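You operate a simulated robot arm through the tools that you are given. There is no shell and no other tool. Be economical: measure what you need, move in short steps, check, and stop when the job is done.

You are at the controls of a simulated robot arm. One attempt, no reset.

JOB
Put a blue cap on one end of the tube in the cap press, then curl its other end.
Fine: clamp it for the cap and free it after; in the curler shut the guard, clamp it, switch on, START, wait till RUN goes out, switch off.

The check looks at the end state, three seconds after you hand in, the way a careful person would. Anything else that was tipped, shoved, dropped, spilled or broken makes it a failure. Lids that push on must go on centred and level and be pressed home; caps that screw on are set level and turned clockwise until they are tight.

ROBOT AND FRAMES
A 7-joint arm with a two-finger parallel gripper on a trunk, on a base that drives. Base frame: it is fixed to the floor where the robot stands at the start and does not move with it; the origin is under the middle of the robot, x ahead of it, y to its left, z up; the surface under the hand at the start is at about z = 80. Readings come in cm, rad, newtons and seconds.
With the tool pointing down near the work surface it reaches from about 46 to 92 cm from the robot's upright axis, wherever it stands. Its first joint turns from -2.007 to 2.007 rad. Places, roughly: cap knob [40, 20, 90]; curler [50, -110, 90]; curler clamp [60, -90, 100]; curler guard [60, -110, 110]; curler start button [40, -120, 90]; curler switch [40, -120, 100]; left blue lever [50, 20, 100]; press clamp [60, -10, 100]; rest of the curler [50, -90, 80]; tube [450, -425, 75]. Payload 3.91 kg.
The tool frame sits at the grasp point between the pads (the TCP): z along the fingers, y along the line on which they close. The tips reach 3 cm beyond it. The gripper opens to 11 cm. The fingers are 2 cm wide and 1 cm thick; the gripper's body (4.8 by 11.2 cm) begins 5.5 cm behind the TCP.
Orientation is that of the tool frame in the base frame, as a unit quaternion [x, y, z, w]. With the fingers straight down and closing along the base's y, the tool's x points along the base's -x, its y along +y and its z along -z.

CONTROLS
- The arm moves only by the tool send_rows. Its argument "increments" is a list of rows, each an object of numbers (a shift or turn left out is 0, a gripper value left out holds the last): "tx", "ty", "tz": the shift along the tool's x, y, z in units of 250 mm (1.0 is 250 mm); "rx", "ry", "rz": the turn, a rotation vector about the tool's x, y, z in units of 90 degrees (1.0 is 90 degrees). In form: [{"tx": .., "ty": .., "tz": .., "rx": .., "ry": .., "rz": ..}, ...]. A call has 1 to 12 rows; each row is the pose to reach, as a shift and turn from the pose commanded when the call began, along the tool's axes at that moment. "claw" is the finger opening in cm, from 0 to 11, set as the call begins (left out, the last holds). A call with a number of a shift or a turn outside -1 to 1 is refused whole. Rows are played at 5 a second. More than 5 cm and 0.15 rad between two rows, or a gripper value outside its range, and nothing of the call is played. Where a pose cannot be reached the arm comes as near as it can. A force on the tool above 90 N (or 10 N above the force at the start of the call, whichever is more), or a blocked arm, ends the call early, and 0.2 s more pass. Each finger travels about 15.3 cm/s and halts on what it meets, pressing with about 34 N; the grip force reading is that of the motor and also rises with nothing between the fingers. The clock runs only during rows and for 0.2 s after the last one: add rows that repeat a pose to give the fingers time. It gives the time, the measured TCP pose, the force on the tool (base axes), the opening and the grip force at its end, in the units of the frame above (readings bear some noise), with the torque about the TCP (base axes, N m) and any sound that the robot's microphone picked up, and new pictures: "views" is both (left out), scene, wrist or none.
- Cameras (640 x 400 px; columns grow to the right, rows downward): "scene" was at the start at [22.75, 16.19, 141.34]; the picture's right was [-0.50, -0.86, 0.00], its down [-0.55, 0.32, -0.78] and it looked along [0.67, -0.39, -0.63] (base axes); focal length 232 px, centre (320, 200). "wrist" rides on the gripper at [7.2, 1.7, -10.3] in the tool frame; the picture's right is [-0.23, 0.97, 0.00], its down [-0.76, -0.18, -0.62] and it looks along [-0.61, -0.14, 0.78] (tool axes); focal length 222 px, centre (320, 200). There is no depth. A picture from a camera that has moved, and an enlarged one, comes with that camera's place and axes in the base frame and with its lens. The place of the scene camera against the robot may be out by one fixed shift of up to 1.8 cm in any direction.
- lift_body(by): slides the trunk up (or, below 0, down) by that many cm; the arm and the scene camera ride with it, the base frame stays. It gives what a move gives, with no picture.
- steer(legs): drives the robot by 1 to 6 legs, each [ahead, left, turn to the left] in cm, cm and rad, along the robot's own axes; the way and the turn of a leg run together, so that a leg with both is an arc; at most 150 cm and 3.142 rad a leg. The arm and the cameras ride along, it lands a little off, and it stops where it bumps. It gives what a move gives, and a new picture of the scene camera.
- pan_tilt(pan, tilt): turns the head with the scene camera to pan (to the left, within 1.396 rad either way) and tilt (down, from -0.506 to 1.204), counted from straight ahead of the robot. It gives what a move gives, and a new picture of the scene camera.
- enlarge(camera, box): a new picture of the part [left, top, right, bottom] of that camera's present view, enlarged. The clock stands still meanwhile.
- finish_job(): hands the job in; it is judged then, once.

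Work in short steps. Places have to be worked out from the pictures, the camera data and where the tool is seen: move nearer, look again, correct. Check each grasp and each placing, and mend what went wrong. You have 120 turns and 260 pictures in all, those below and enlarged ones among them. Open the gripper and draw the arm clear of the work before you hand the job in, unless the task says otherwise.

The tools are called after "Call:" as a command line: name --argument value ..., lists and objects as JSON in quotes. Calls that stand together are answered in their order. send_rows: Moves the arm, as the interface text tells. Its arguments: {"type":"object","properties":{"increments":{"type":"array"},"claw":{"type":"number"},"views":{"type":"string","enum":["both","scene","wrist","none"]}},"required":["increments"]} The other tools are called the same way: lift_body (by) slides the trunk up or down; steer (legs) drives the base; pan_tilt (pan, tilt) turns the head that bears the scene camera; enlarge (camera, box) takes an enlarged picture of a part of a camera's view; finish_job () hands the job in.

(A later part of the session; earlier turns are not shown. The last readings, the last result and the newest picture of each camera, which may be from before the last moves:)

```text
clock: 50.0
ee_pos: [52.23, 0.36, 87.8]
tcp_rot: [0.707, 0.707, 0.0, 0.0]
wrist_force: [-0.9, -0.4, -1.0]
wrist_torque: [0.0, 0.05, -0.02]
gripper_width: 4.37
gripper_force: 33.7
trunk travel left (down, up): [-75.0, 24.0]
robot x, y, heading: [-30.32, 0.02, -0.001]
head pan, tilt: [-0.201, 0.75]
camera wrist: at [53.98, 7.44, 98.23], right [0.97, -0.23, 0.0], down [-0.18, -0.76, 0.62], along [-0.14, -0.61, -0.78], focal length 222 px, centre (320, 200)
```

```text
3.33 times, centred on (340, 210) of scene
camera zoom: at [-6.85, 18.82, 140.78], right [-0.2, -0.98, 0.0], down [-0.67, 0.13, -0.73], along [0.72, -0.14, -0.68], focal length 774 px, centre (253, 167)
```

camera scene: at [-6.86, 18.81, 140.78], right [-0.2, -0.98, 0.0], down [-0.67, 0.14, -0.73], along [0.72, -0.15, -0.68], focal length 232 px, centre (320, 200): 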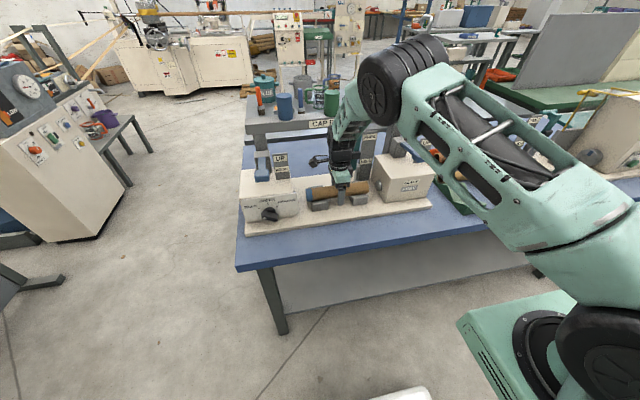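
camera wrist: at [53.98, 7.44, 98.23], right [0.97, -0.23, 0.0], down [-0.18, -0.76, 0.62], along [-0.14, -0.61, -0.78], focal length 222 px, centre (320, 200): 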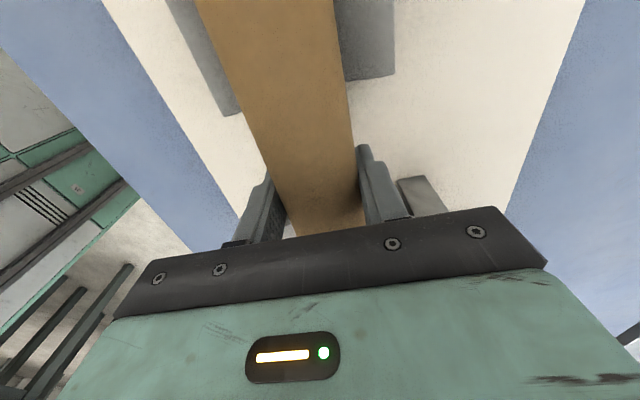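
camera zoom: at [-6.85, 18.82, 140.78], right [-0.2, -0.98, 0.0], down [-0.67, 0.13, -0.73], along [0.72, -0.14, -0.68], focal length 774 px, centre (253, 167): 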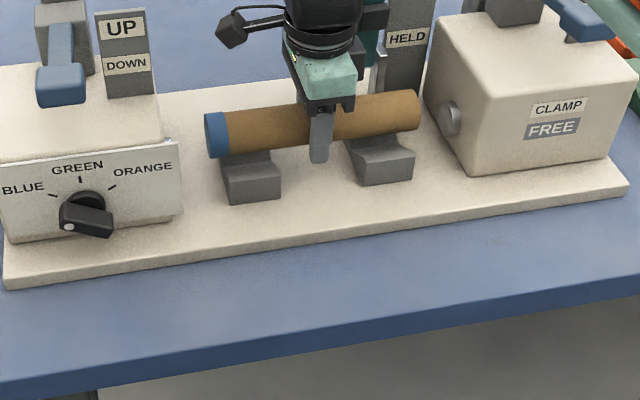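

It holds now (tube lifted level). Lift further, more gently.

Call:
send_rows --increments '[{"tz": -0.08}, {"tz": -0.18}, {"tz": -0.29}, {"tz": -0.4}, {"tz": -0.51}, {"tz": -0.62}, {"tz": -0.73}, {"tz": -0.84}, {"tz": -0.92}, {"tz": -0.95}, {"tz": -0.95}]' --views "both"

```text
clock: 52.4
ee_pos: [52.3, 0.09, 111.66]
tcp_rot: [0.707, 0.707, 0.0, 0.0]
wrist_force: [0.5, 0.9, -0.9]
wrist_torque: [-0.01, -0.02, 0.02]
gripper_width: 4.36
gripper_force: 34.1
trunk travel left (down, up): [-75.0, 24.0]
robot x, y, heading: [-30.27, -0.05, 0.004]
head pan, tilt: [-0.201, 0.75]
camera scene: at [-6.85, 18.82, 140.78], right [-0.2, -0.98, 0.0], down [-0.67, 0.13, -0.73], along [0.72, -0.14, -0.68], focal length 232 px, centre (320, 200)
camera wrist: at [53.97, 7.37, 122.05], right [0.97, -0.23, 0.0], down [-0.18, -0.76, 0.62], along [-0.14, -0.61, -0.78], focal length 222 px, centre (320, 200)
```

scene: 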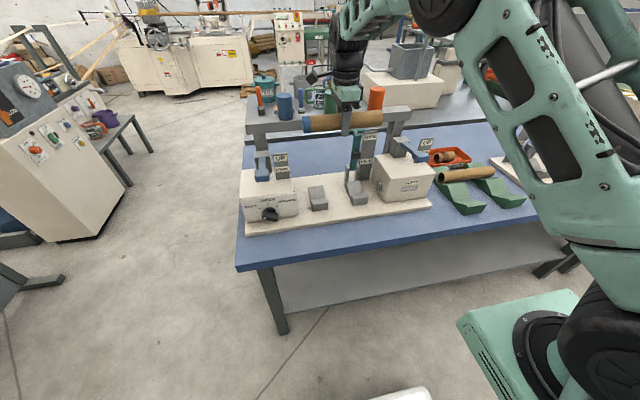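
wrist: 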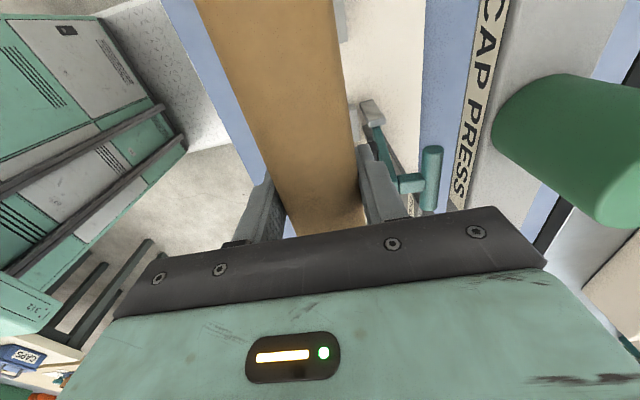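

Held level. I raise the trunk 8 cm for clearance and drive right toward the curler.

Call:
lift_body --by 8

Call:
pan_tilt --pan -0.5 --tilt 0.6

Call:
steer --legs '[[0, -55, 0]]'

```text
clock: 53.6
ee_pos: [52.28, 0.14, 119.66]
tcp_rot: [0.708, 0.706, 0.0, 0.001]
wrist_force: [0.1, 0.3, -1.0]
wrist_torque: [0.01, 0.01, 0.02]
gripper_width: 4.37
gripper_force: 33.9
trunk travel left (down, up): [-83.0, 16.0]
robot x, y, heading: [-30.02, 0.02, 0.0]
head pan, tilt: [-0.201, 0.75]
```

```text
clock: 54.4
ee_pos: [52.2, 0.14, 119.69]
tcp_rot: [0.708, 0.707, -0.001, 0.0]
wrist_force: [0.9, -0.2, -0.5]
wrist_torque: [0.03, 0.0, -0.02]
gripper_width: 4.38
gripper_force: 34.1
trunk travel left (down, up): [-83.0, 16.0]
robot x, y, heading: [-30.13, -0.46, 0.001]
head pan, tilt: [-0.499, 0.6]
camera scene: at [-7.21, 16.25, 150.07], right [-0.48, -0.88, 0.0], down [-0.5, 0.27, -0.82], along [0.73, -0.39, -0.57], focal length 232 px, centre (320, 200)
```

scene: 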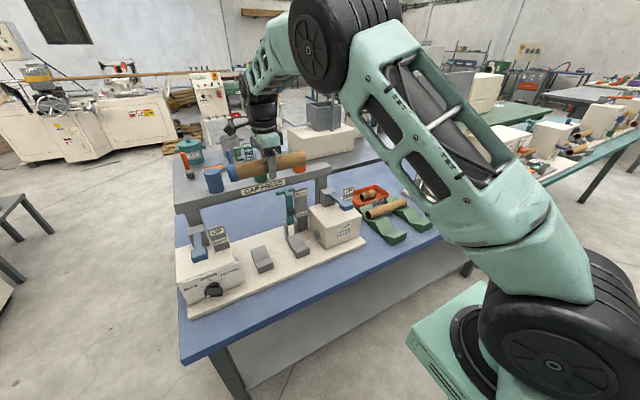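

```text
clock: 57.5
ee_pos: [52.3, -55.15, 119.7]
tcp_rot: [0.708, 0.706, -0.001, 0.001]
wrist_force: [-0.1, -0.3, -1.8]
wrist_torque: [-0.01, 0.0, 0.01]
gripper_width: 4.36
gripper_force: 34.0
trunk travel left (down, up): [-83.0, 16.0]
robot x, y, heading: [-29.97, -55.33, -0.005]
head pan, tilt: [-0.499, 0.6]
camera scene: at [-7.15, -38.91, 150.07], right [-0.48, -0.88, 0.0], down [-0.5, 0.27, -0.83], along [0.72, -0.4, -0.56], focal length 232 px, centre (320, 200)
```

scene: 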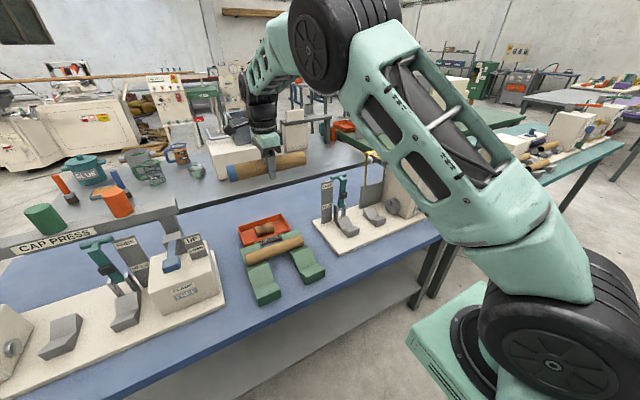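

I swing the tube to the robot's left so that the base can go further right and the curler can be seen.

Call:
send_rows --increments '[{"tx": 0.16}, {"tx": 0.32}, {"tx": 0.48}, {"tx": 0.64}, {"tx": 0.8}, {"tx": 0.96}]' --views "none"

Call:
send_rows --increments '[{"tx": 0.16}, {"tx": 0.32}, {"tx": 0.44}]' --views "none"

Call:
steer --legs '[[0, -60, 0]]'

Call:
pan_tilt --pan -0.1 --tilt 0.7

```text
clock: 59.0
ee_pos: [52.29, -31.06, 119.86]
tcp_rot: [0.709, 0.705, 0.0, 0.001]
wrist_force: [-0.1, -0.7, 0.1]
wrist_torque: [0.05, 0.0, 0.0]
gripper_width: 4.38
gripper_force: 34.0
trunk travel left (down, up): [-83.0, 16.0]
robot x, y, heading: [-29.83, -55.02, -0.002]
head pan, tilt: [-0.499, 0.6]
```

```text
clock: 59.8
ee_pos: [49.14, -25.69, 119.54]
tcp_rot: [0.709, 0.706, 0.001, 0.001]
wrist_force: [-0.2, -0.3, -0.2]
wrist_torque: [0.03, -0.02, 0.0]
gripper_width: 4.37
gripper_force: 33.9
out of reach, approached as far as the arm can: row 1, 2, 3
trunk travel left (down, up): [-83.0, 16.0]
robot x, y, heading: [-30.28, -55.26, -0.003]
head pan, tilt: [-0.499, 0.6]
```

```text
clock: 63.2
ee_pos: [49.05, -87.02, 119.58]
tcp_rot: [0.712, 0.702, 0.001, 0.0]
wrist_force: [0.0, 0.2, -0.9]
wrist_torque: [-0.04, -0.02, -0.02]
gripper_width: 4.37
gripper_force: 33.7
trunk travel left (down, up): [-83.0, 16.0]
robot x, y, heading: [-30.96, -115.99, -0.007]
head pan, tilt: [-0.499, 0.6]
camera scene: at [-7.32, -99.84, 150.07], right [-0.49, -0.87, 0.0], down [-0.49, 0.27, -0.83], along [0.72, -0.4, -0.56], focal length 232 px, centre (320, 200)
```

scene: 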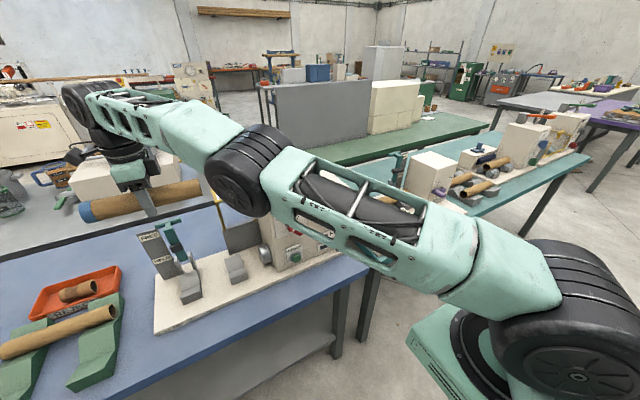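

```text
clock: 64.0
ee_pos: [48.98, -86.87, 119.52]
tcp_rot: [0.711, 0.703, 0.001, 0.0]
wrist_force: [-0.1, 0.2, -1.2]
wrist_torque: [0.02, -0.01, -0.04]
gripper_width: 4.37
gripper_force: 33.9
trunk travel left (down, up): [-83.0, 16.0]
robot x, y, heading: [-30.7, -115.78, -0.007]
head pan, tilt: [-0.099, 0.7]
camera scene: at [-6.59, -96.46, 149.21], right [-0.11, -0.99, 0.0], down [-0.64, 0.07, -0.77], along [0.76, -0.08, -0.64], focal length 232 px, centre (320, 200)
```

scene: 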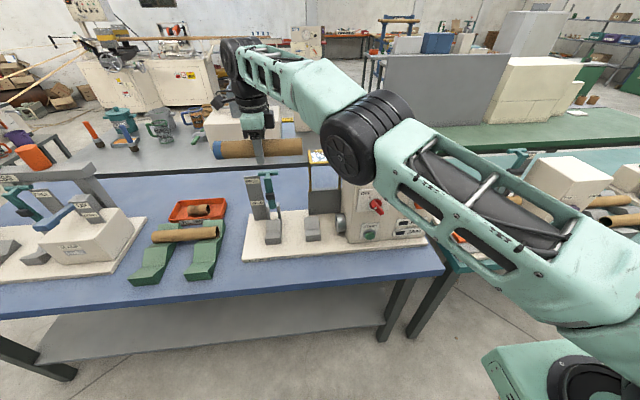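

Curler visible now. Zoom in for details.

Call:
enlarge --camera "scene" --box '[230, 130, 450, 270]'

Call:
enlarge --camera "scene" --box '[300, 140, 400, 250]'

Call:
enlarge --camera "wrist" --box '[0, 0, 640, 400]'

```text
2.86 times, centred on (340, 200) of scene
camera zoom: at [-6.59, -96.46, 149.21], right [-0.11, -0.99, 0.0], down [-0.64, 0.07, -0.77], along [0.76, -0.08, -0.64], focal length 663 px, centre (263, 200)
```

zoom: 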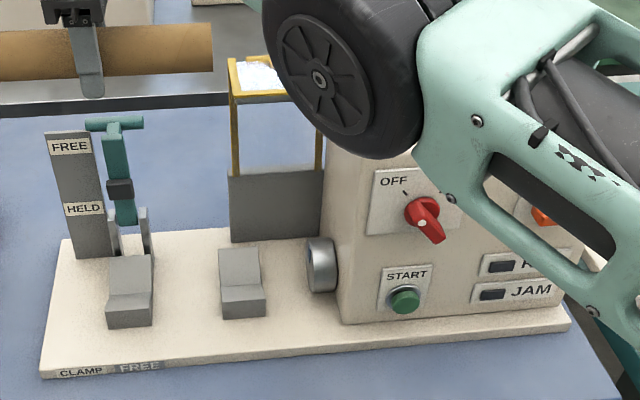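

```text
3.64 times, centred on (350, 195) of scene
camera zoom: at [-6.59, -96.46, 149.21], right [-0.11, -0.99, 0.0], down [-0.64, 0.07, -0.77], along [0.76, -0.08, -0.64], focal length 844 px, centre (211, 218)
```

zoom: 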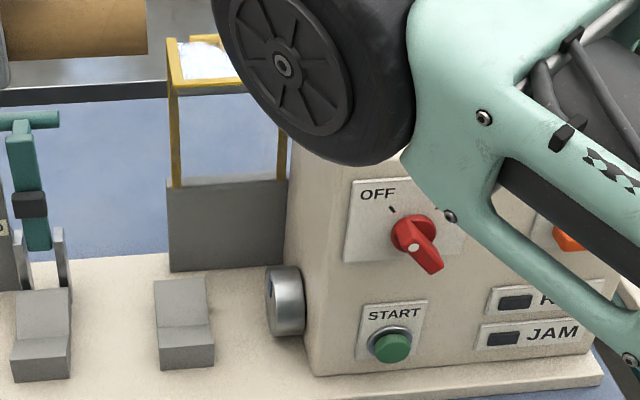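

```text
1.00 times, centred on (320, 200) of wrist (not enlarged: the box is as wide or as high as the picture)
camera zoom: at [50.84, -79.74, 129.92], right [0.97, -0.24, 0.0], down [-0.19, -0.76, 0.62], along [-0.15, -0.61, -0.78], focal length 222 px, centre (320, 200)
```

zoom: 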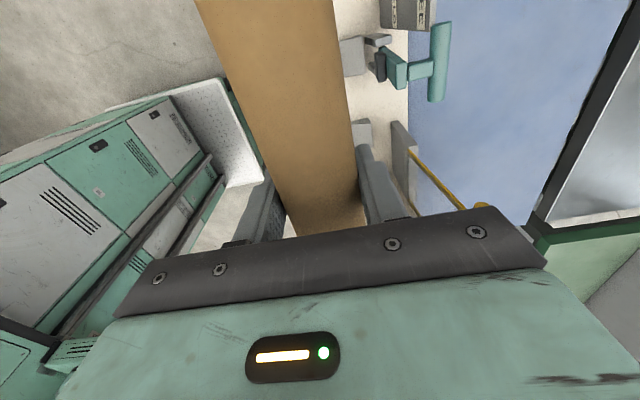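

Curler layout: V rests at y≈−86 and −100, chuck mouth y≈−109, chuck axis x≈52. I lower the tube to z≈100 above the rests, centred at y≈−93.

Call:
send_rows --increments '[{"tx": -0.08, "ty": 0.05}, {"tx": -0.16, "ty": 0.1}, {"tx": -0.24, "ty": 0.13}, {"tx": -0.24, "ty": 0.13, "tz": 0.15}, {"tx": -0.24, "ty": 0.13, "tz": 0.3}, {"tx": -0.24, "ty": 0.13, "tz": 0.45}, {"tx": -0.24, "ty": 0.13, "tz": 0.6}, {"tx": -0.24, "ty": 0.13, "tz": 0.75}, {"tx": -0.24, "ty": 0.13, "tz": 0.75}]' --views "both"

Call:
enlarge --camera "scene" --box '[230, 130, 410, 260]'

```text
clock: 66.0
ee_pos: [52.28, -92.85, 101.0]
tcp_rot: [0.711, 0.703, 0.001, 0.0]
wrist_force: [0.2, 0.5, -0.6]
wrist_torque: [-0.01, 0.02, 0.01]
gripper_width: 4.39
gripper_force: 34.4
trunk travel left (down, up): [-83.0, 16.0]
robot x, y, heading: [-30.63, -115.95, -0.004]
head pan, tilt: [-0.099, 0.7]
camera scene: at [-6.56, -96.46, 149.19], right [-0.11, -0.99, 0.0], down [-0.64, 0.07, -0.76], along [0.76, -0.08, -0.64], focal length 232 px, centre (320, 200)
camera wrist: at [54.1, -85.7, 111.31], right [0.97, -0.24, 0.0], down [-0.19, -0.76, 0.62], along [-0.15, -0.61, -0.78], focal length 222 px, centre (320, 200)
```

scene: 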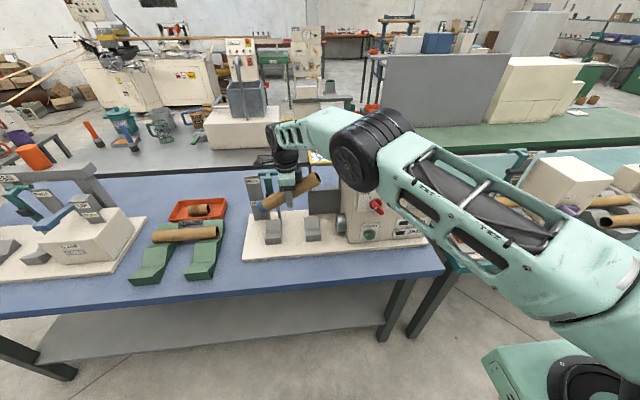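
wrist: 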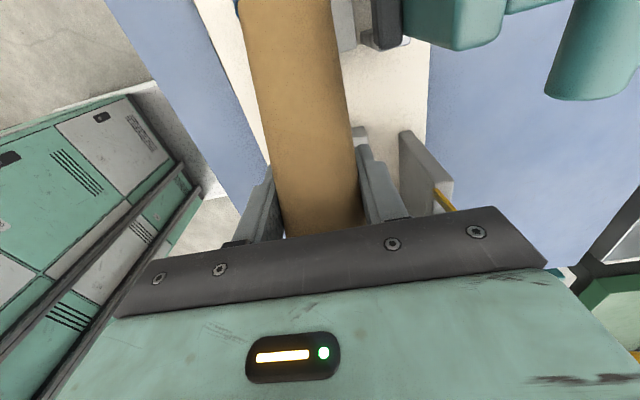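

```text
3.08 times, centred on (320, 195) of scene
camera zoom: at [-6.56, -96.46, 149.19], right [-0.11, -0.99, 0.0], down [-0.64, 0.07, -0.76], along [0.76, -0.08, -0.64], focal length 714 px, centre (320, 215)
```

zoom: 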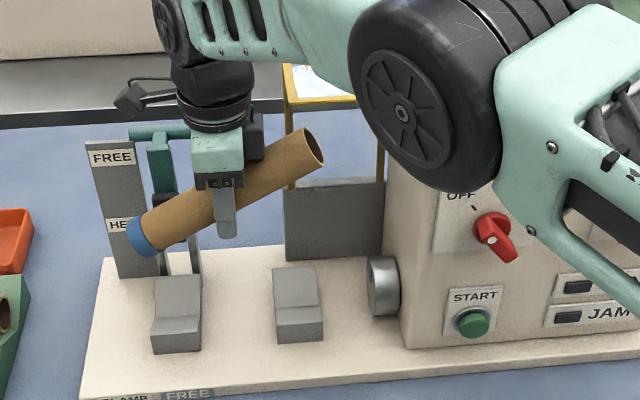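

The tube has rotated ~29° in the grip (cap end low). I'll lower slowly so that the cap end meets the left rest and levels it; first to z≈91.

Call:
send_rows --increments '[{"tz": 0.06}, {"tz": 0.12}, {"tz": 0.18}, {"tz": 0.24}, {"tz": 0.3}, {"tz": 0.35}, {"tz": 0.39}, {"tz": 0.39}]' --views "wrist"

Call:
enlarge --camera "scene" --box '[230, 130, 410, 260]'

```text
clock: 67.8
ee_pos: [52.24, -93.08, 91.13]
tcp_rot: [0.711, 0.703, 0.001, 0.001]
wrist_force: [-0.6, -0.2, 0.0]
wrist_torque: [0.0, -0.01, 0.0]
gripper_width: 4.38
gripper_force: 33.5
trunk travel left (down, up): [-83.0, 16.0]
robot x, y, heading: [-30.86, -115.89, -0.01]
head pan, tilt: [-0.099, 0.7]
camera wrist: at [54.03, -85.83, 101.43], right [0.97, -0.24, 0.0], down [-0.19, -0.76, 0.62], along [-0.15, -0.61, -0.78], focal length 222 px, centre (320, 200)
```

wrist: 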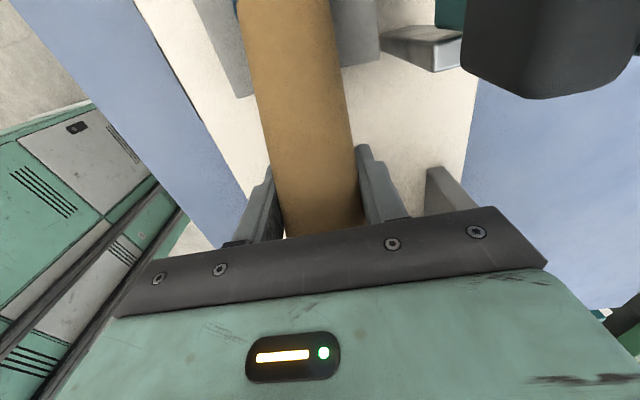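

```text
3.08 times, centred on (320, 195) of scene
camera zoom: at [-6.59, -96.46, 149.21], right [-0.11, -0.99, 0.0], down [-0.64, 0.07, -0.76], along [0.76, -0.08, -0.64], focal length 714 px, centre (320, 215)
```

zoom: 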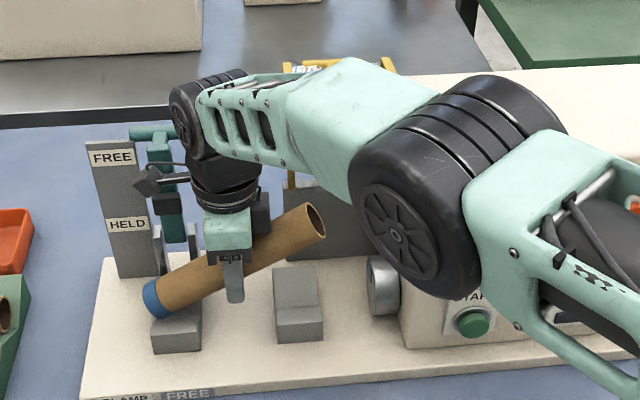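

No contact yet. Continue down in small rows to about z=88.5.

Call:
send_rows --increments '[{"tz": 0.025}, {"tz": 0.05}, {"tz": 0.075}, {"tz": 0.1}]' --views "wrist"

Call:
enlarge --camera "scene" --box '[230, 150, 370, 260]'

```text
clock: 68.8
ee_pos: [52.42, -93.08, 88.77]
tcp_rot: [0.712, 0.702, 0.002, 0.001]
wrist_force: [0.0, -6.7, 12.4]
wrist_torque: [0.95, 0.01, 0.01]
gripper_width: 4.34
gripper_force: 34.4
trunk travel left (down, up): [-83.0, 16.0]
robot x, y, heading: [-30.28, -115.87, -0.008]
head pan, tilt: [-0.099, 0.7]
camera wrist: at [54.13, -85.89, 99.04], right [0.97, -0.24, 0.0], down [-0.19, -0.76, 0.62], along [-0.15, -0.6, -0.78], focal length 222 px, centre (320, 200)
```

wrist: 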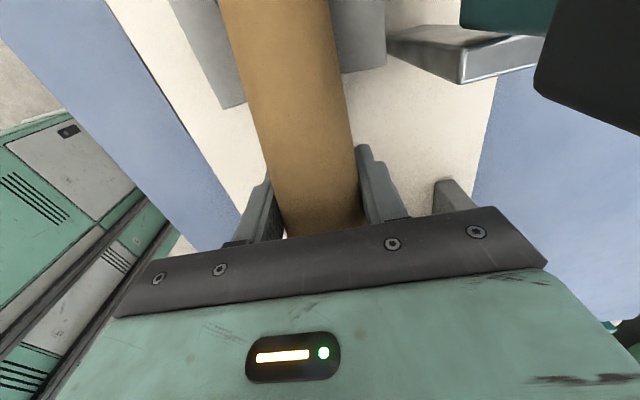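

```text
3.64 times, centred on (300, 205) of scene
camera zoom: at [-6.66, -96.52, 149.23], right [-0.11, -0.99, 0.0], down [-0.64, 0.07, -0.77], along [0.76, -0.08, -0.64], focal length 844 px, centre (393, 182)
```

zoom: 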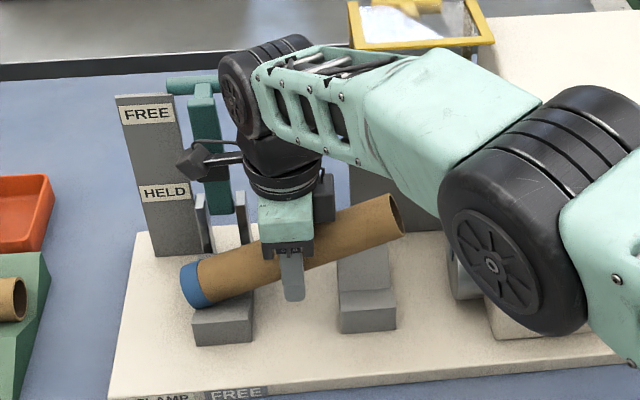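

The cap end has met the left rest (12 N) and the tube is levelling. Continue to z≈86.2.

Call:
send_rows --increments '[{"tz": 0.02}, {"tz": 0.04}, {"tz": 0.06}, {"tz": 0.08}, {"tz": 0.1}]' --views "wrist"

Call:
enlarge --camera "scene" --box '[230, 150, 370, 260]'

```text
clock: 70.0
ee_pos: [51.88, -93.14, 86.13]
tcp_rot: [0.711, 0.703, 0.002, 0.001]
wrist_force: [7.6, -2.9, 8.3]
wrist_torque: [0.91, -0.09, -0.73]
gripper_width: 4.39
gripper_force: 34.1
out of reach, approached as far as the arm can: row 4, 5
trunk travel left (down, up): [-83.0, 16.0]
robot x, y, heading: [-30.48, -116.01, -0.012]
head pan, tilt: [-0.099, 0.7]
camera wrist: at [53.75, -86.07, 96.49], right [0.97, -0.24, 0.0], down [-0.19, -0.76, 0.62], along [-0.15, -0.6, -0.78], focal length 222 px, centre (320, 200)
```

wrist: 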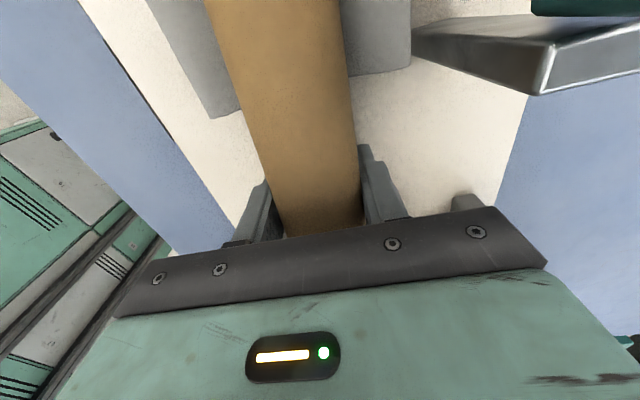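

```text
3.64 times, centred on (300, 205) of scene
camera zoom: at [-6.6, -96.48, 149.21], right [-0.11, -0.99, 0.0], down [-0.64, 0.07, -0.76], along [0.76, -0.08, -0.64], focal length 844 px, centre (393, 182)
```

zoom: 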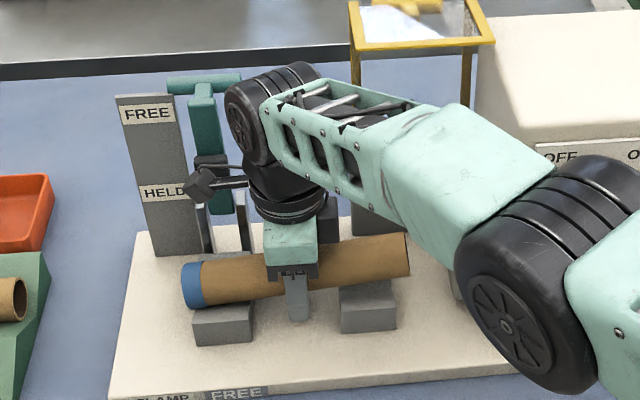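

Almost level now, supported by the left rest. Release it onto the rests.

Call:
send_rows --increments '[{}, {}, {}]' --claw 7.5 --views "wrist"

Call:
enlarge --camera "scene" --box '[230, 150, 370, 260]'

```text
clock: 70.8
ee_pos: [51.89, -93.25, 86.05]
tcp_rot: [0.711, 0.703, 0.001, 0.001]
wrist_force: [-0.1, 0.0, 0.9]
wrist_torque: [0.02, 0.01, -0.03]
gripper_width: 7.52
gripper_force: 0.1
trunk travel left (down, up): [-83.0, 16.0]
robot x, y, heading: [-30.51, -115.87, -0.01]
head pan, tilt: [-0.099, 0.7]
camera wrist: at [53.71, -86.06, 96.45], right [0.97, -0.24, 0.0], down [-0.19, -0.76, 0.62], along [-0.15, -0.61, -0.78], focal length 222 px, centre (320, 200)
```

wrist: 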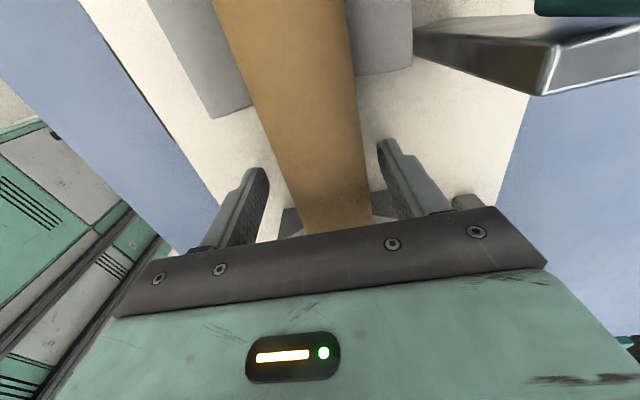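

```text
3.64 times, centred on (300, 205) of scene
camera zoom: at [-6.6, -96.46, 149.21], right [-0.11, -0.99, 0.0], down [-0.64, 0.07, -0.76], along [0.76, -0.08, -0.64], focal length 844 px, centre (393, 182)
```

zoom: 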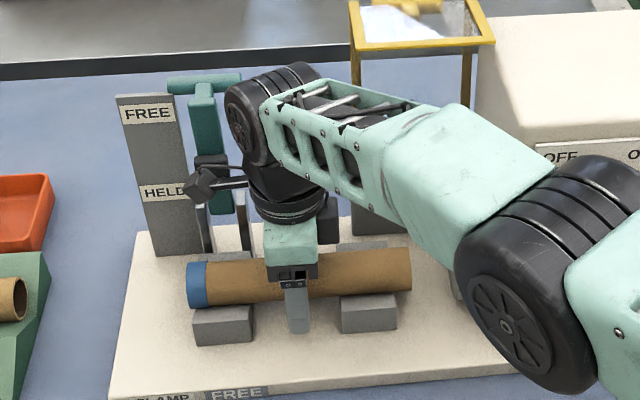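

The tube lies in both rests. Lift the hand straight up and inspect.

Call:
send_rows --increments '[{"tz": -0.12}, {"tz": -0.28}, {"tz": -0.44}, {"tz": -0.6}, {"tz": -0.76}, {"tz": -0.92}, {"tz": -0.92}]' --views "wrist"

Call:
enlarge --camera "wrist" --box '[200, 0, 520, 200]'

Call:
enlarge --camera "scene" --box '[230, 130, 430, 260]'

```text
clock: 72.4
ee_pos: [53.75, -92.13, 109.23]
tcp_rot: [0.711, 0.703, -0.001, 0.001]
wrist_force: [0.1, -0.4, -0.3]
wrist_torque: [0.0, 0.0, -0.02]
gripper_width: 7.53
gripper_force: 0.1
out of reach, approached as far as the arm can: row 1, 2, 3, 4, 5, 6, 7
trunk travel left (down, up): [-83.0, 16.0]
robot x, y, heading: [-30.56, -115.96, -0.005]
head pan, tilt: [-0.099, 0.7]
camera wrist: at [55.51, -84.96, 119.57], right [0.97, -0.24, 0.0], down [-0.19, -0.76, 0.62], along [-0.15, -0.61, -0.78], focal length 222 px, centre (320, 200)
```

wrist: 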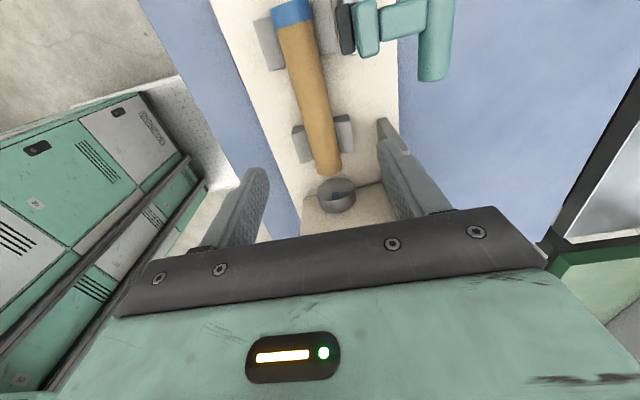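

```text
2.00 times, centred on (360, 100) of wrist
camera zoom: at [55.51, -84.96, 119.57], right [0.97, -0.24, 0.0], down [-0.19, -0.76, 0.62], along [-0.15, -0.61, -0.78], focal length 444 px, centre (240, 400)
```

zoom: 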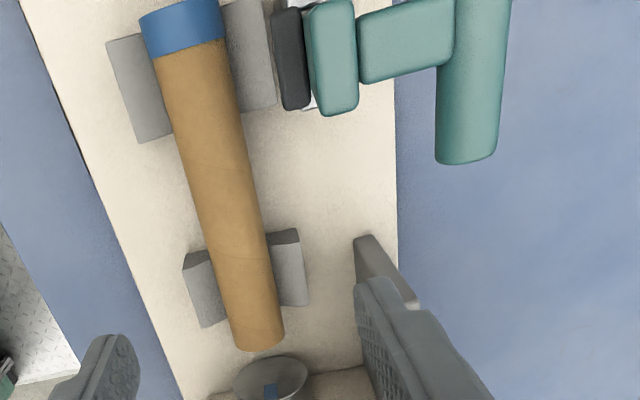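

```text
3.08 times, centred on (330, 195) of scene
camera zoom: at [-6.6, -96.46, 149.21], right [-0.11, -0.99, 0.0], down [-0.64, 0.07, -0.76], along [0.76, -0.08, -0.64], focal length 714 px, centre (289, 215)
```

zoom: 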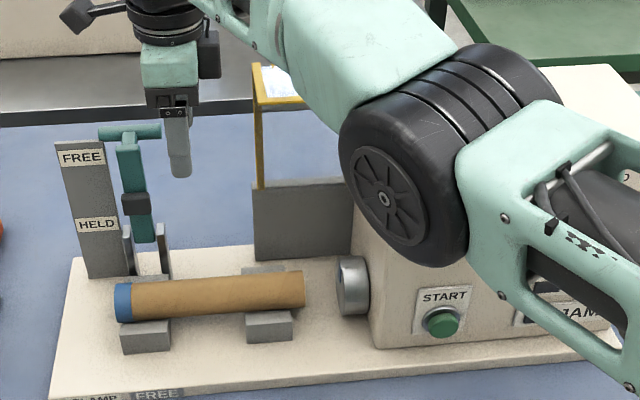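

Tube sits centred: right end y≈−104.5, chuck mouth ≈−109.3 (same gap as the plunger had in the press). Now retract the arm and turn the tool back, then look at the guard.

Call:
send_rows --increments '[{"ty": -0.15, "tz": -0.05}, {"ty": -0.3, "tz": -0.1, "rz": -0.09}, {"ty": -0.45, "tz": -0.15, "rz": -0.18}, {"ty": -0.6, "tz": -0.2, "rz": -0.27}, {"ty": -0.7, "tz": -0.2, "rz": -0.36}, {"ty": -0.7, "tz": -0.2, "rz": -0.45}, {"ty": -0.7, "tz": -0.2, "rz": -0.54}, {"ty": -0.7, "tz": -0.2, "rz": -0.63}, {"ty": -0.7, "tz": -0.2, "rz": -0.72}, {"ty": -0.7, "tz": -0.2, "rz": -0.81}, {"ty": -0.7, "tz": -0.2, "rz": -0.9}, {"ty": -0.7, "tz": -0.2, "rz": -0.99}]' --claw 3 --views "both"

Call:
enlarge --camera "scene" --box '[230, 120, 450, 260]'

```text
clock: 75.0
ee_pos: [47.11, -84.02, 116.89]
tcp_rot: [0.013, 1.0, -0.001, 0.001]
wrist_force: [-0.1, 0.3, 0.0]
wrist_torque: [0.0, 0.03, 0.02]
gripper_width: 2.98
gripper_force: 0.1
out of reach, approached as far as the arm can: row 1, 2, 3, 4, 5, 6, 7, 8, 9, 10, 11, 12
trunk travel left (down, up): [-83.0, 16.0]
robot x, y, heading: [-30.41, -115.63, -0.008]
head pan, tilt: [-0.099, 0.7]
camera scene: at [-6.6, -96.46, 149.21], right [-0.11, -0.99, 0.0], down [-0.64, 0.07, -0.76], along [0.76, -0.08, -0.64], focal length 232 px, centre (320, 200)
camera wrist: at [39.94, -82.13, 127.23], right [0.25, 0.97, 0.0], down [0.76, -0.2, 0.62], along [0.6, -0.16, -0.78], focal length 222 px, centre (320, 200)
```

scene: 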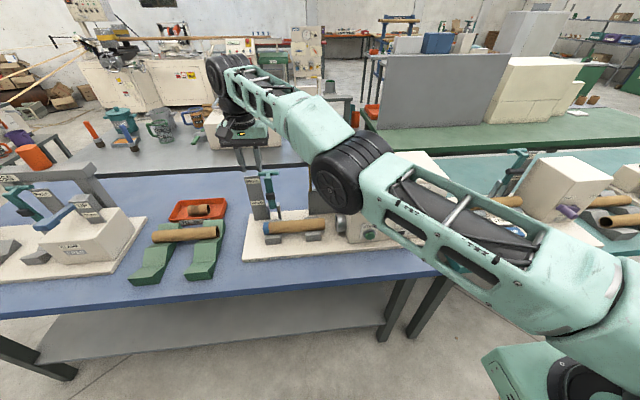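
wrist: 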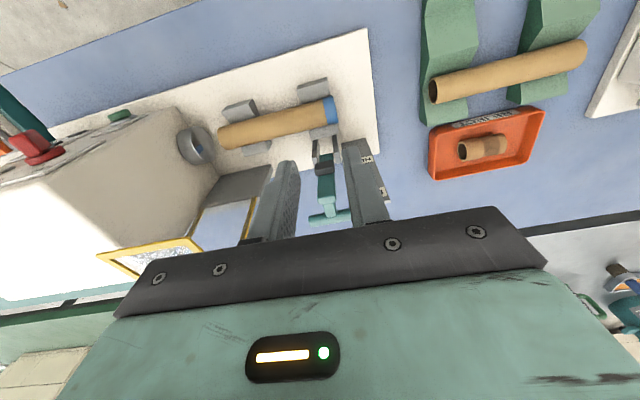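

```text
2.86 times, centred on (340, 190) of scene
camera zoom: at [-6.6, -96.46, 149.21], right [-0.11, -0.99, 0.0], down [-0.64, 0.07, -0.76], along [0.76, -0.08, -0.64], focal length 663 px, centre (263, 229)
```

zoom: 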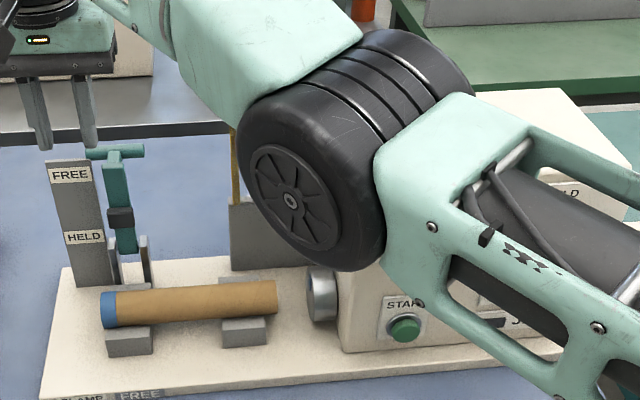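

Now move the hand right to y≈−102 for a wrist view of the guard and panel.

Call:
send_rows --increments '[{"ty": -0.16, "tx": 0.04, "tz": -0.05}, {"ty": -0.32, "tx": 0.08, "tz": -0.1}, {"ty": -0.48, "tx": 0.12, "tz": -0.15}, {"ty": -0.64, "tx": 0.16, "tz": -0.2}, {"ty": -0.72, "tx": 0.2, "tz": -0.2}, {"ty": -0.72, "tx": 0.2, "tz": -0.2}]' --views "both"

Call:
enlarge --camera "wrist" --box '[80, 40, 400, 240]'

Call:
enlarge --camera "scene" --box '[270, 110, 450, 260]'

```text
clock: 76.4
ee_pos: [52.19, -94.82, 124.87]
tcp_rot: [0.013, 1.0, 0.0, 0.001]
wrist_force: [0.1, 1.1, -0.4]
wrist_torque: [0.01, -0.03, -0.03]
gripper_width: 3.0
gripper_force: 0.0
out of reach, approached as far as the arm can: row 1, 2, 3, 4, 5, 6
trunk travel left (down, up): [-83.0, 16.0]
robot x, y, heading: [-30.88, -116.12, -0.006]
head pan, tilt: [-0.099, 0.7]
camera scene: at [-6.59, -96.46, 149.21], right [-0.11, -0.99, 0.0], down [-0.64, 0.07, -0.76], along [0.76, -0.08, -0.64], focal length 232 px, centre (320, 200)
camera wrist: at [44.98, -92.97, 135.23], right [0.25, 0.97, 0.0], down [0.76, -0.2, 0.62], along [0.6, -0.16, -0.78], focal length 222 px, centre (320, 200)
```

scene: 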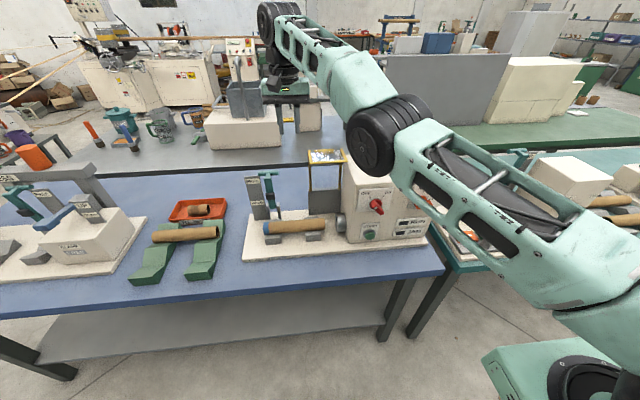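
wrist: 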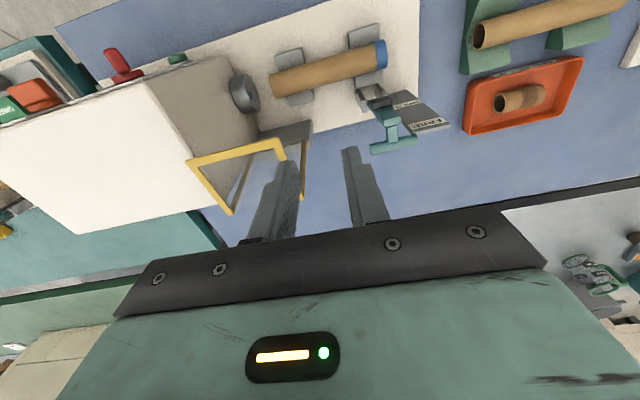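

```text
2.00 times, centred on (240, 140) of wrist
camera zoom: at [44.98, -92.97, 135.23], right [0.25, 0.97, 0.0], down [0.76, -0.2, 0.62], along [0.6, -0.16, -0.78], focal length 444 px, centre (480, 320)
```

zoom: 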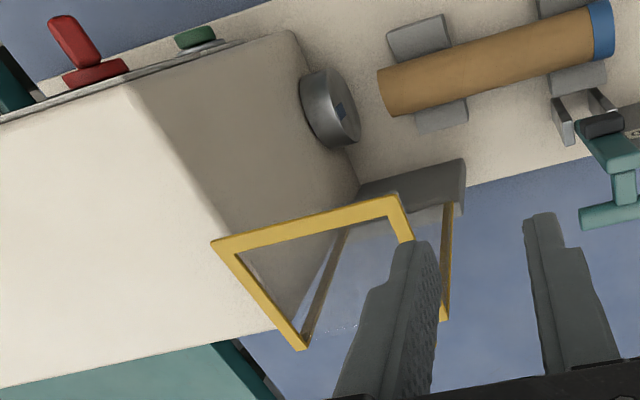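

```text
2.67 times, centred on (360, 185) of scene
camera zoom: at [-6.59, -96.46, 149.21], right [-0.11, -0.99, 0.0], down [-0.64, 0.07, -0.76], along [0.76, -0.08, -0.64], focal length 619 px, centre (213, 240)
```

zoom: 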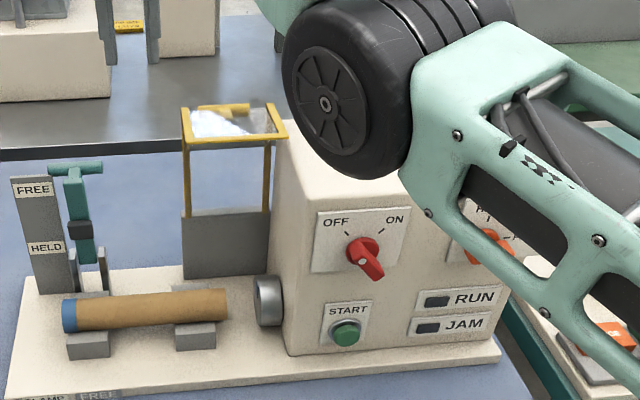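

The guard is a hinged frame (hinge ≈x62,z94; top edge over x54–64, z≈111, y −100…−112) that swings forward. I'll push it from behind, so I drive 15 cm forward and 6 cm left to reach over it.

Call:
steer --legs '[[15, 6, 0]]'

Call:
pan_tilt --pan -0.2 --tilt 0.75

Call:
enlarge --camera "wrist" --box '[60, 20, 380, 240]'

```text
clock: 77.9
ee_pos: [67.27, -88.35, 124.83]
tcp_rot: [0.011, 1.0, 0.0, 0.0]
wrist_force: [-0.1, 0.1, 0.4]
wrist_torque: [-0.01, 0.01, 0.01]
gripper_width: 2.99
gripper_force: 0.1
trunk travel left (down, up): [-83.0, 16.0]
robot x, y, heading: [-15.25, -109.42, -0.006]
head pan, tilt: [-0.099, 0.7]
camera scene: at [8.57, -90.33, 149.21], right [-0.1, -0.99, 0.0], down [-0.64, 0.07, -0.76], along [0.76, -0.08, -0.64], focal length 232 px, centre (320, 200)
```

scene: 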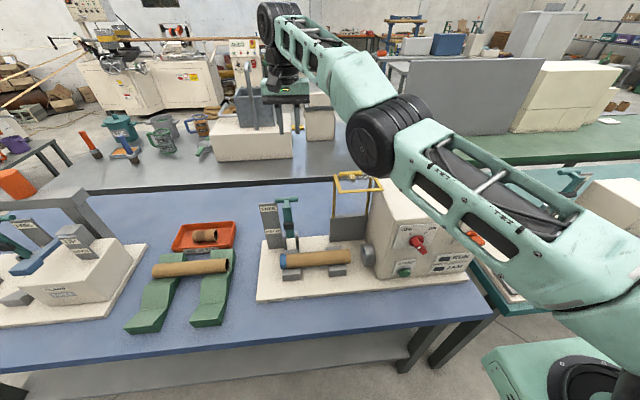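

```text
clock: 78.5
ee_pos: [67.39, -88.46, 124.84]
tcp_rot: [0.011, 1.0, 0.0, 0.0]
wrist_force: [0.3, -0.3, -0.3]
wrist_torque: [0.0, 0.01, -0.04]
gripper_width: 3.02
gripper_force: 0.0
trunk travel left (down, up): [-83.0, 16.0]
robot x, y, heading: [-15.2, -109.79, -0.005]
head pan, tilt: [-0.201, 0.75]
camera scene: at [8.25, -91.13, 148.78], right [-0.2, -0.98, 0.0], down [-0.67, 0.14, -0.73], along [0.72, -0.15, -0.68], focal length 232 px, centre (320, 200)
```

scene: 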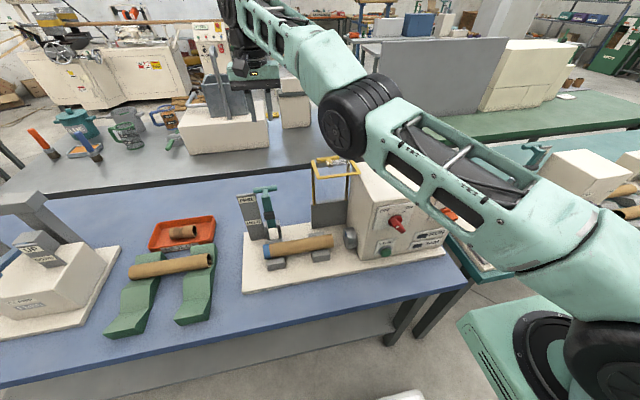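

```text
1.82 times, centred on (220, 130) of wrist
camera zoom: at [60.14, -86.55, 135.21], right [0.25, 0.97, 0.0], down [0.76, -0.19, 0.62], along [0.6, -0.16, -0.78], focal length 404 px, centre (502, 327)
```

zoom: 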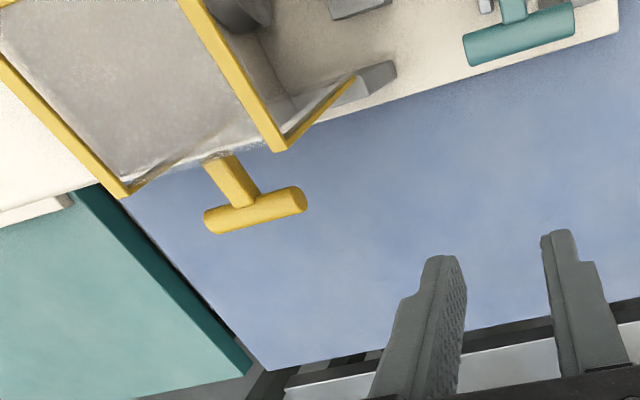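

The guard has a yellow T-handle at its back top (≈x66, y−105). I'll hook it from behind with a forward-pitched tool. Check its height in the scene view.

Call:
enlarge --camera "scene" --box '[290, 140, 390, 260]'

Call:
steer --legs '[[-7, 0, 0]]'

```text
3.33 times, centred on (340, 200) of scene
camera zoom: at [8.25, -91.13, 148.78], right [-0.2, -0.98, 0.0], down [-0.67, 0.14, -0.73], along [0.72, -0.15, -0.68], focal length 774 px, centre (253, 200)
```

zoom: 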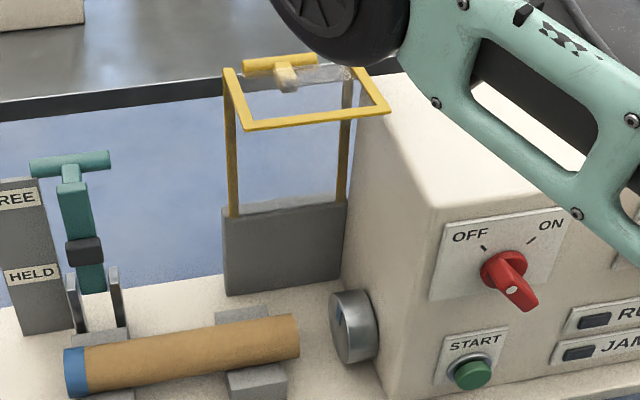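

```text
clock: 79.6
ee_pos: [60.28, -88.26, 124.93]
tcp_rot: [0.011, 1.0, 0.0, 0.001]
wrist_force: [-1.2, 0.1, 0.2]
wrist_torque: [-0.01, 0.01, 0.0]
gripper_width: 3.0
gripper_force: 0.0
trunk travel left (down, up): [-83.0, 16.0]
robot x, y, heading: [-22.24, -109.98, -0.0]
head pan, tilt: [-0.201, 0.75]
camera scene: at [1.22, -91.08, 148.78], right [-0.2, -0.98, 0.0], down [-0.67, 0.14, -0.73], along [0.72, -0.15, -0.68], focal length 232 px, centre (320, 200)
```

scene: 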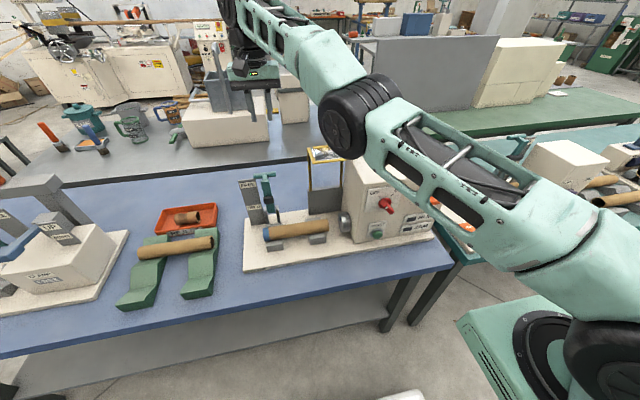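

Handle bar ≈(66.5,−105.9,108). I pitch the tool 30° forward with closed fingers and go over the guard to a point behind and above the bar.

Call:
send_rows --increments '[{"ty": -0.14, "tx": -0.08, "ry": -0.067}, {"ty": -0.28, "tx": -0.16, "ry": -0.133}, {"ty": -0.42, "tx": -0.24, "ry": -0.2}, {"ty": -0.56, "tx": -0.32, "ry": -0.267}, {"ty": -0.7, "tx": -0.4, "ry": -0.333}, {"ty": -0.7, "tx": -0.4, "ry": -0.333}]' --claw 0 --views "both"

Call:
enlarge --camera "wrist" --box '[160, 0, 480, 230]'

```text
clock: 81.0
ee_pos: [77.07, -104.07, 126.74]
tcp_rot: [0.01, 0.966, -0.003, 0.258]
wrist_force: [0.4, 0.1, -0.6]
wrist_torque: [0.04, -0.02, 0.01]
gripper_width: 0.0
gripper_force: 33.3
out of reach, approached as far as the arm can: row 1, 2, 3, 4, 5, 6
trunk travel left (down, up): [-83.0, 16.0]
robot x, y, heading: [-22.1, -109.77, -0.005]
head pan, tilt: [-0.201, 0.75]
camera scene: at [1.21, -91.1, 148.78], right [-0.2, -0.98, 0.0], down [-0.67, 0.14, -0.73], along [0.72, -0.15, -0.68], focal length 232 px, centre (320, 200)
camera wrist: at [65.74, -102.27, 132.07], right [0.22, 0.97, 0.11], down [0.34, -0.18, 0.92], along [0.91, -0.16, -0.37], focal length 222 px, centre (320, 200)
```

scene: 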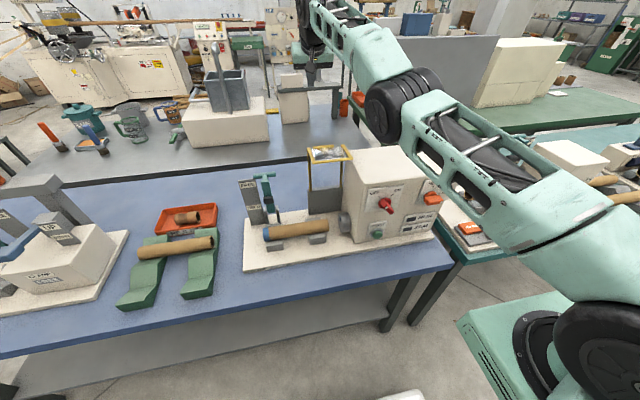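
wrist: 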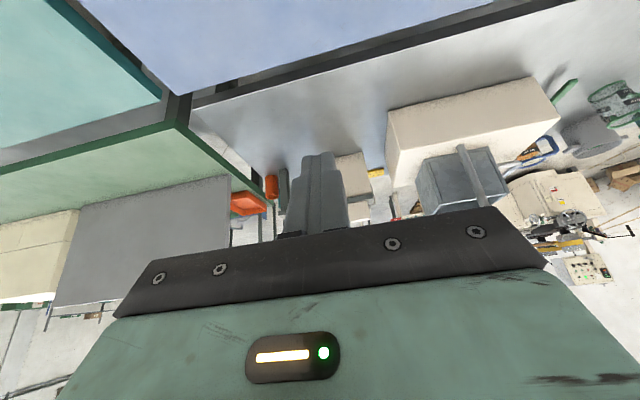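

```text
1.74 times, centred on (320, 115) of wrist
camera zoom: at [65.74, -102.27, 132.07], right [0.22, 0.97, 0.11], down [0.34, -0.18, 0.92], along [0.91, -0.16, -0.37], focal length 386 px, centre (320, 348)
```

zoom: 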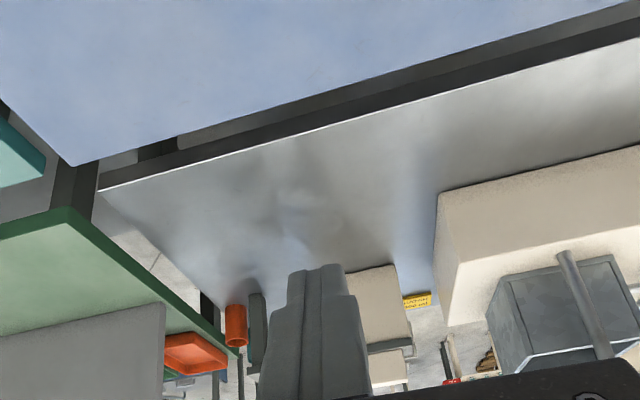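

Commanded offset had drifted; measured TCP is (77,−104,126.7). Bring it to about (72,−105.9,118) behind the bar.

Call:
send_rows --increments '[{"tx": 0.12, "tz": 0.07, "ty": -0.03}, {"tx": 0.24, "tz": 0.14, "ty": -0.06}, {"tx": 0.35, "tz": 0.2, "ty": -0.072}, {"tx": 0.35, "tz": 0.2, "ty": -0.072}]' --views "wrist"

Call:
enlarge --camera "scene" --box '[280, 90, 400, 240]'

```text
clock: 82.0
ee_pos: [78.73, -104.08, 119.76]
tcp_rot: [0.012, 0.966, -0.004, 0.259]
wrist_force: [0.2, 0.1, -0.2]
wrist_torque: [0.02, 0.01, 0.02]
gripper_width: 0.0
gripper_force: 34.4
out of reach, approached as far as the arm can: row 1, 2, 3, 4
trunk travel left (down, up): [-83.0, 16.0]
robot x, y, heading: [-22.1, -109.61, -0.004]
head pan, tilt: [-0.201, 0.75]
camera wrist: at [67.32, -102.22, 125.06], right [0.22, 0.97, 0.11], down [0.34, -0.18, 0.92], along [0.91, -0.16, -0.37], focal length 222 px, centre (320, 200)
```

wrist: 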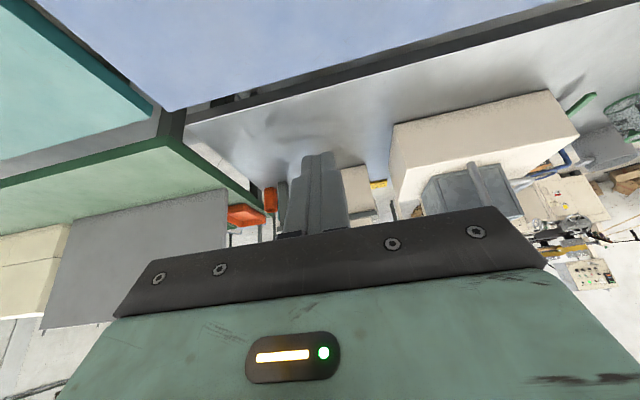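

```text
2.67 times, centred on (340, 165) of scene
camera zoom: at [1.2, -91.09, 148.78], right [-0.2, -0.98, 0.0], down [-0.67, 0.14, -0.73], along [0.72, -0.15, -0.68], focal length 619 px, centre (267, 293)
```

zoom: 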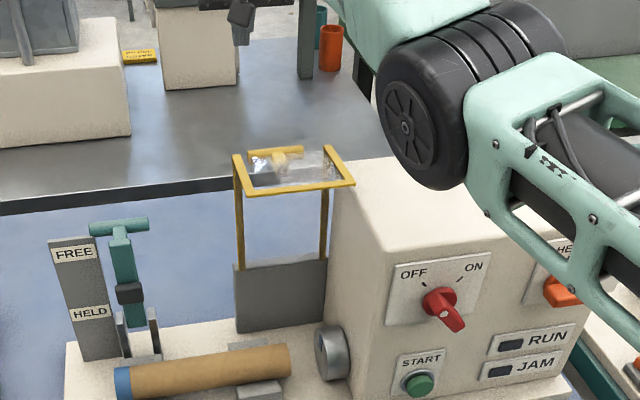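

The arm isn't tracking its commands (commanded pose sits away from the measured one, inner-limit stuck). I test by commanding outward/left half-way and see whether the out-of-reach flag clears.

Call:
send_rows --increments '[{"tx": -0.15, "ty": 0.09, "tz": 0.04}, {"tx": -0.3, "ty": 0.18, "tz": 0.08}, {"tx": -0.44, "ty": 0.26, "tz": 0.116}]' --views "scene"

```text
clock: 82.8
ee_pos: [78.51, -102.43, 119.65]
tcp_rot: [0.01, 0.966, -0.003, 0.259]
wrist_force: [-0.3, 0.0, 0.2]
wrist_torque: [0.02, 0.0, -0.04]
gripper_width: 0.01
gripper_force: 33.8
out of reach, approached as far as the arm can: row 1, 2, 3
trunk travel left (down, up): [-83.0, 16.0]
robot x, y, heading: [-22.73, -109.91, -0.004]
head pan, tilt: [-0.201, 0.75]
camera scene: at [1.2, -91.08, 148.78], right [-0.2, -0.98, 0.0], down [-0.67, 0.14, -0.73], along [0.72, -0.15, -0.68], focal length 232 px, centre (320, 200)
```

scene: 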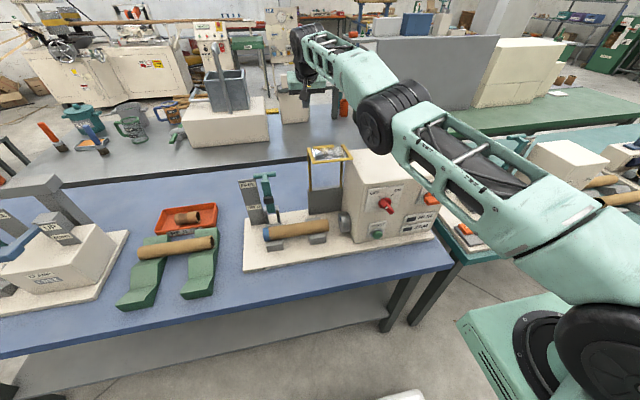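

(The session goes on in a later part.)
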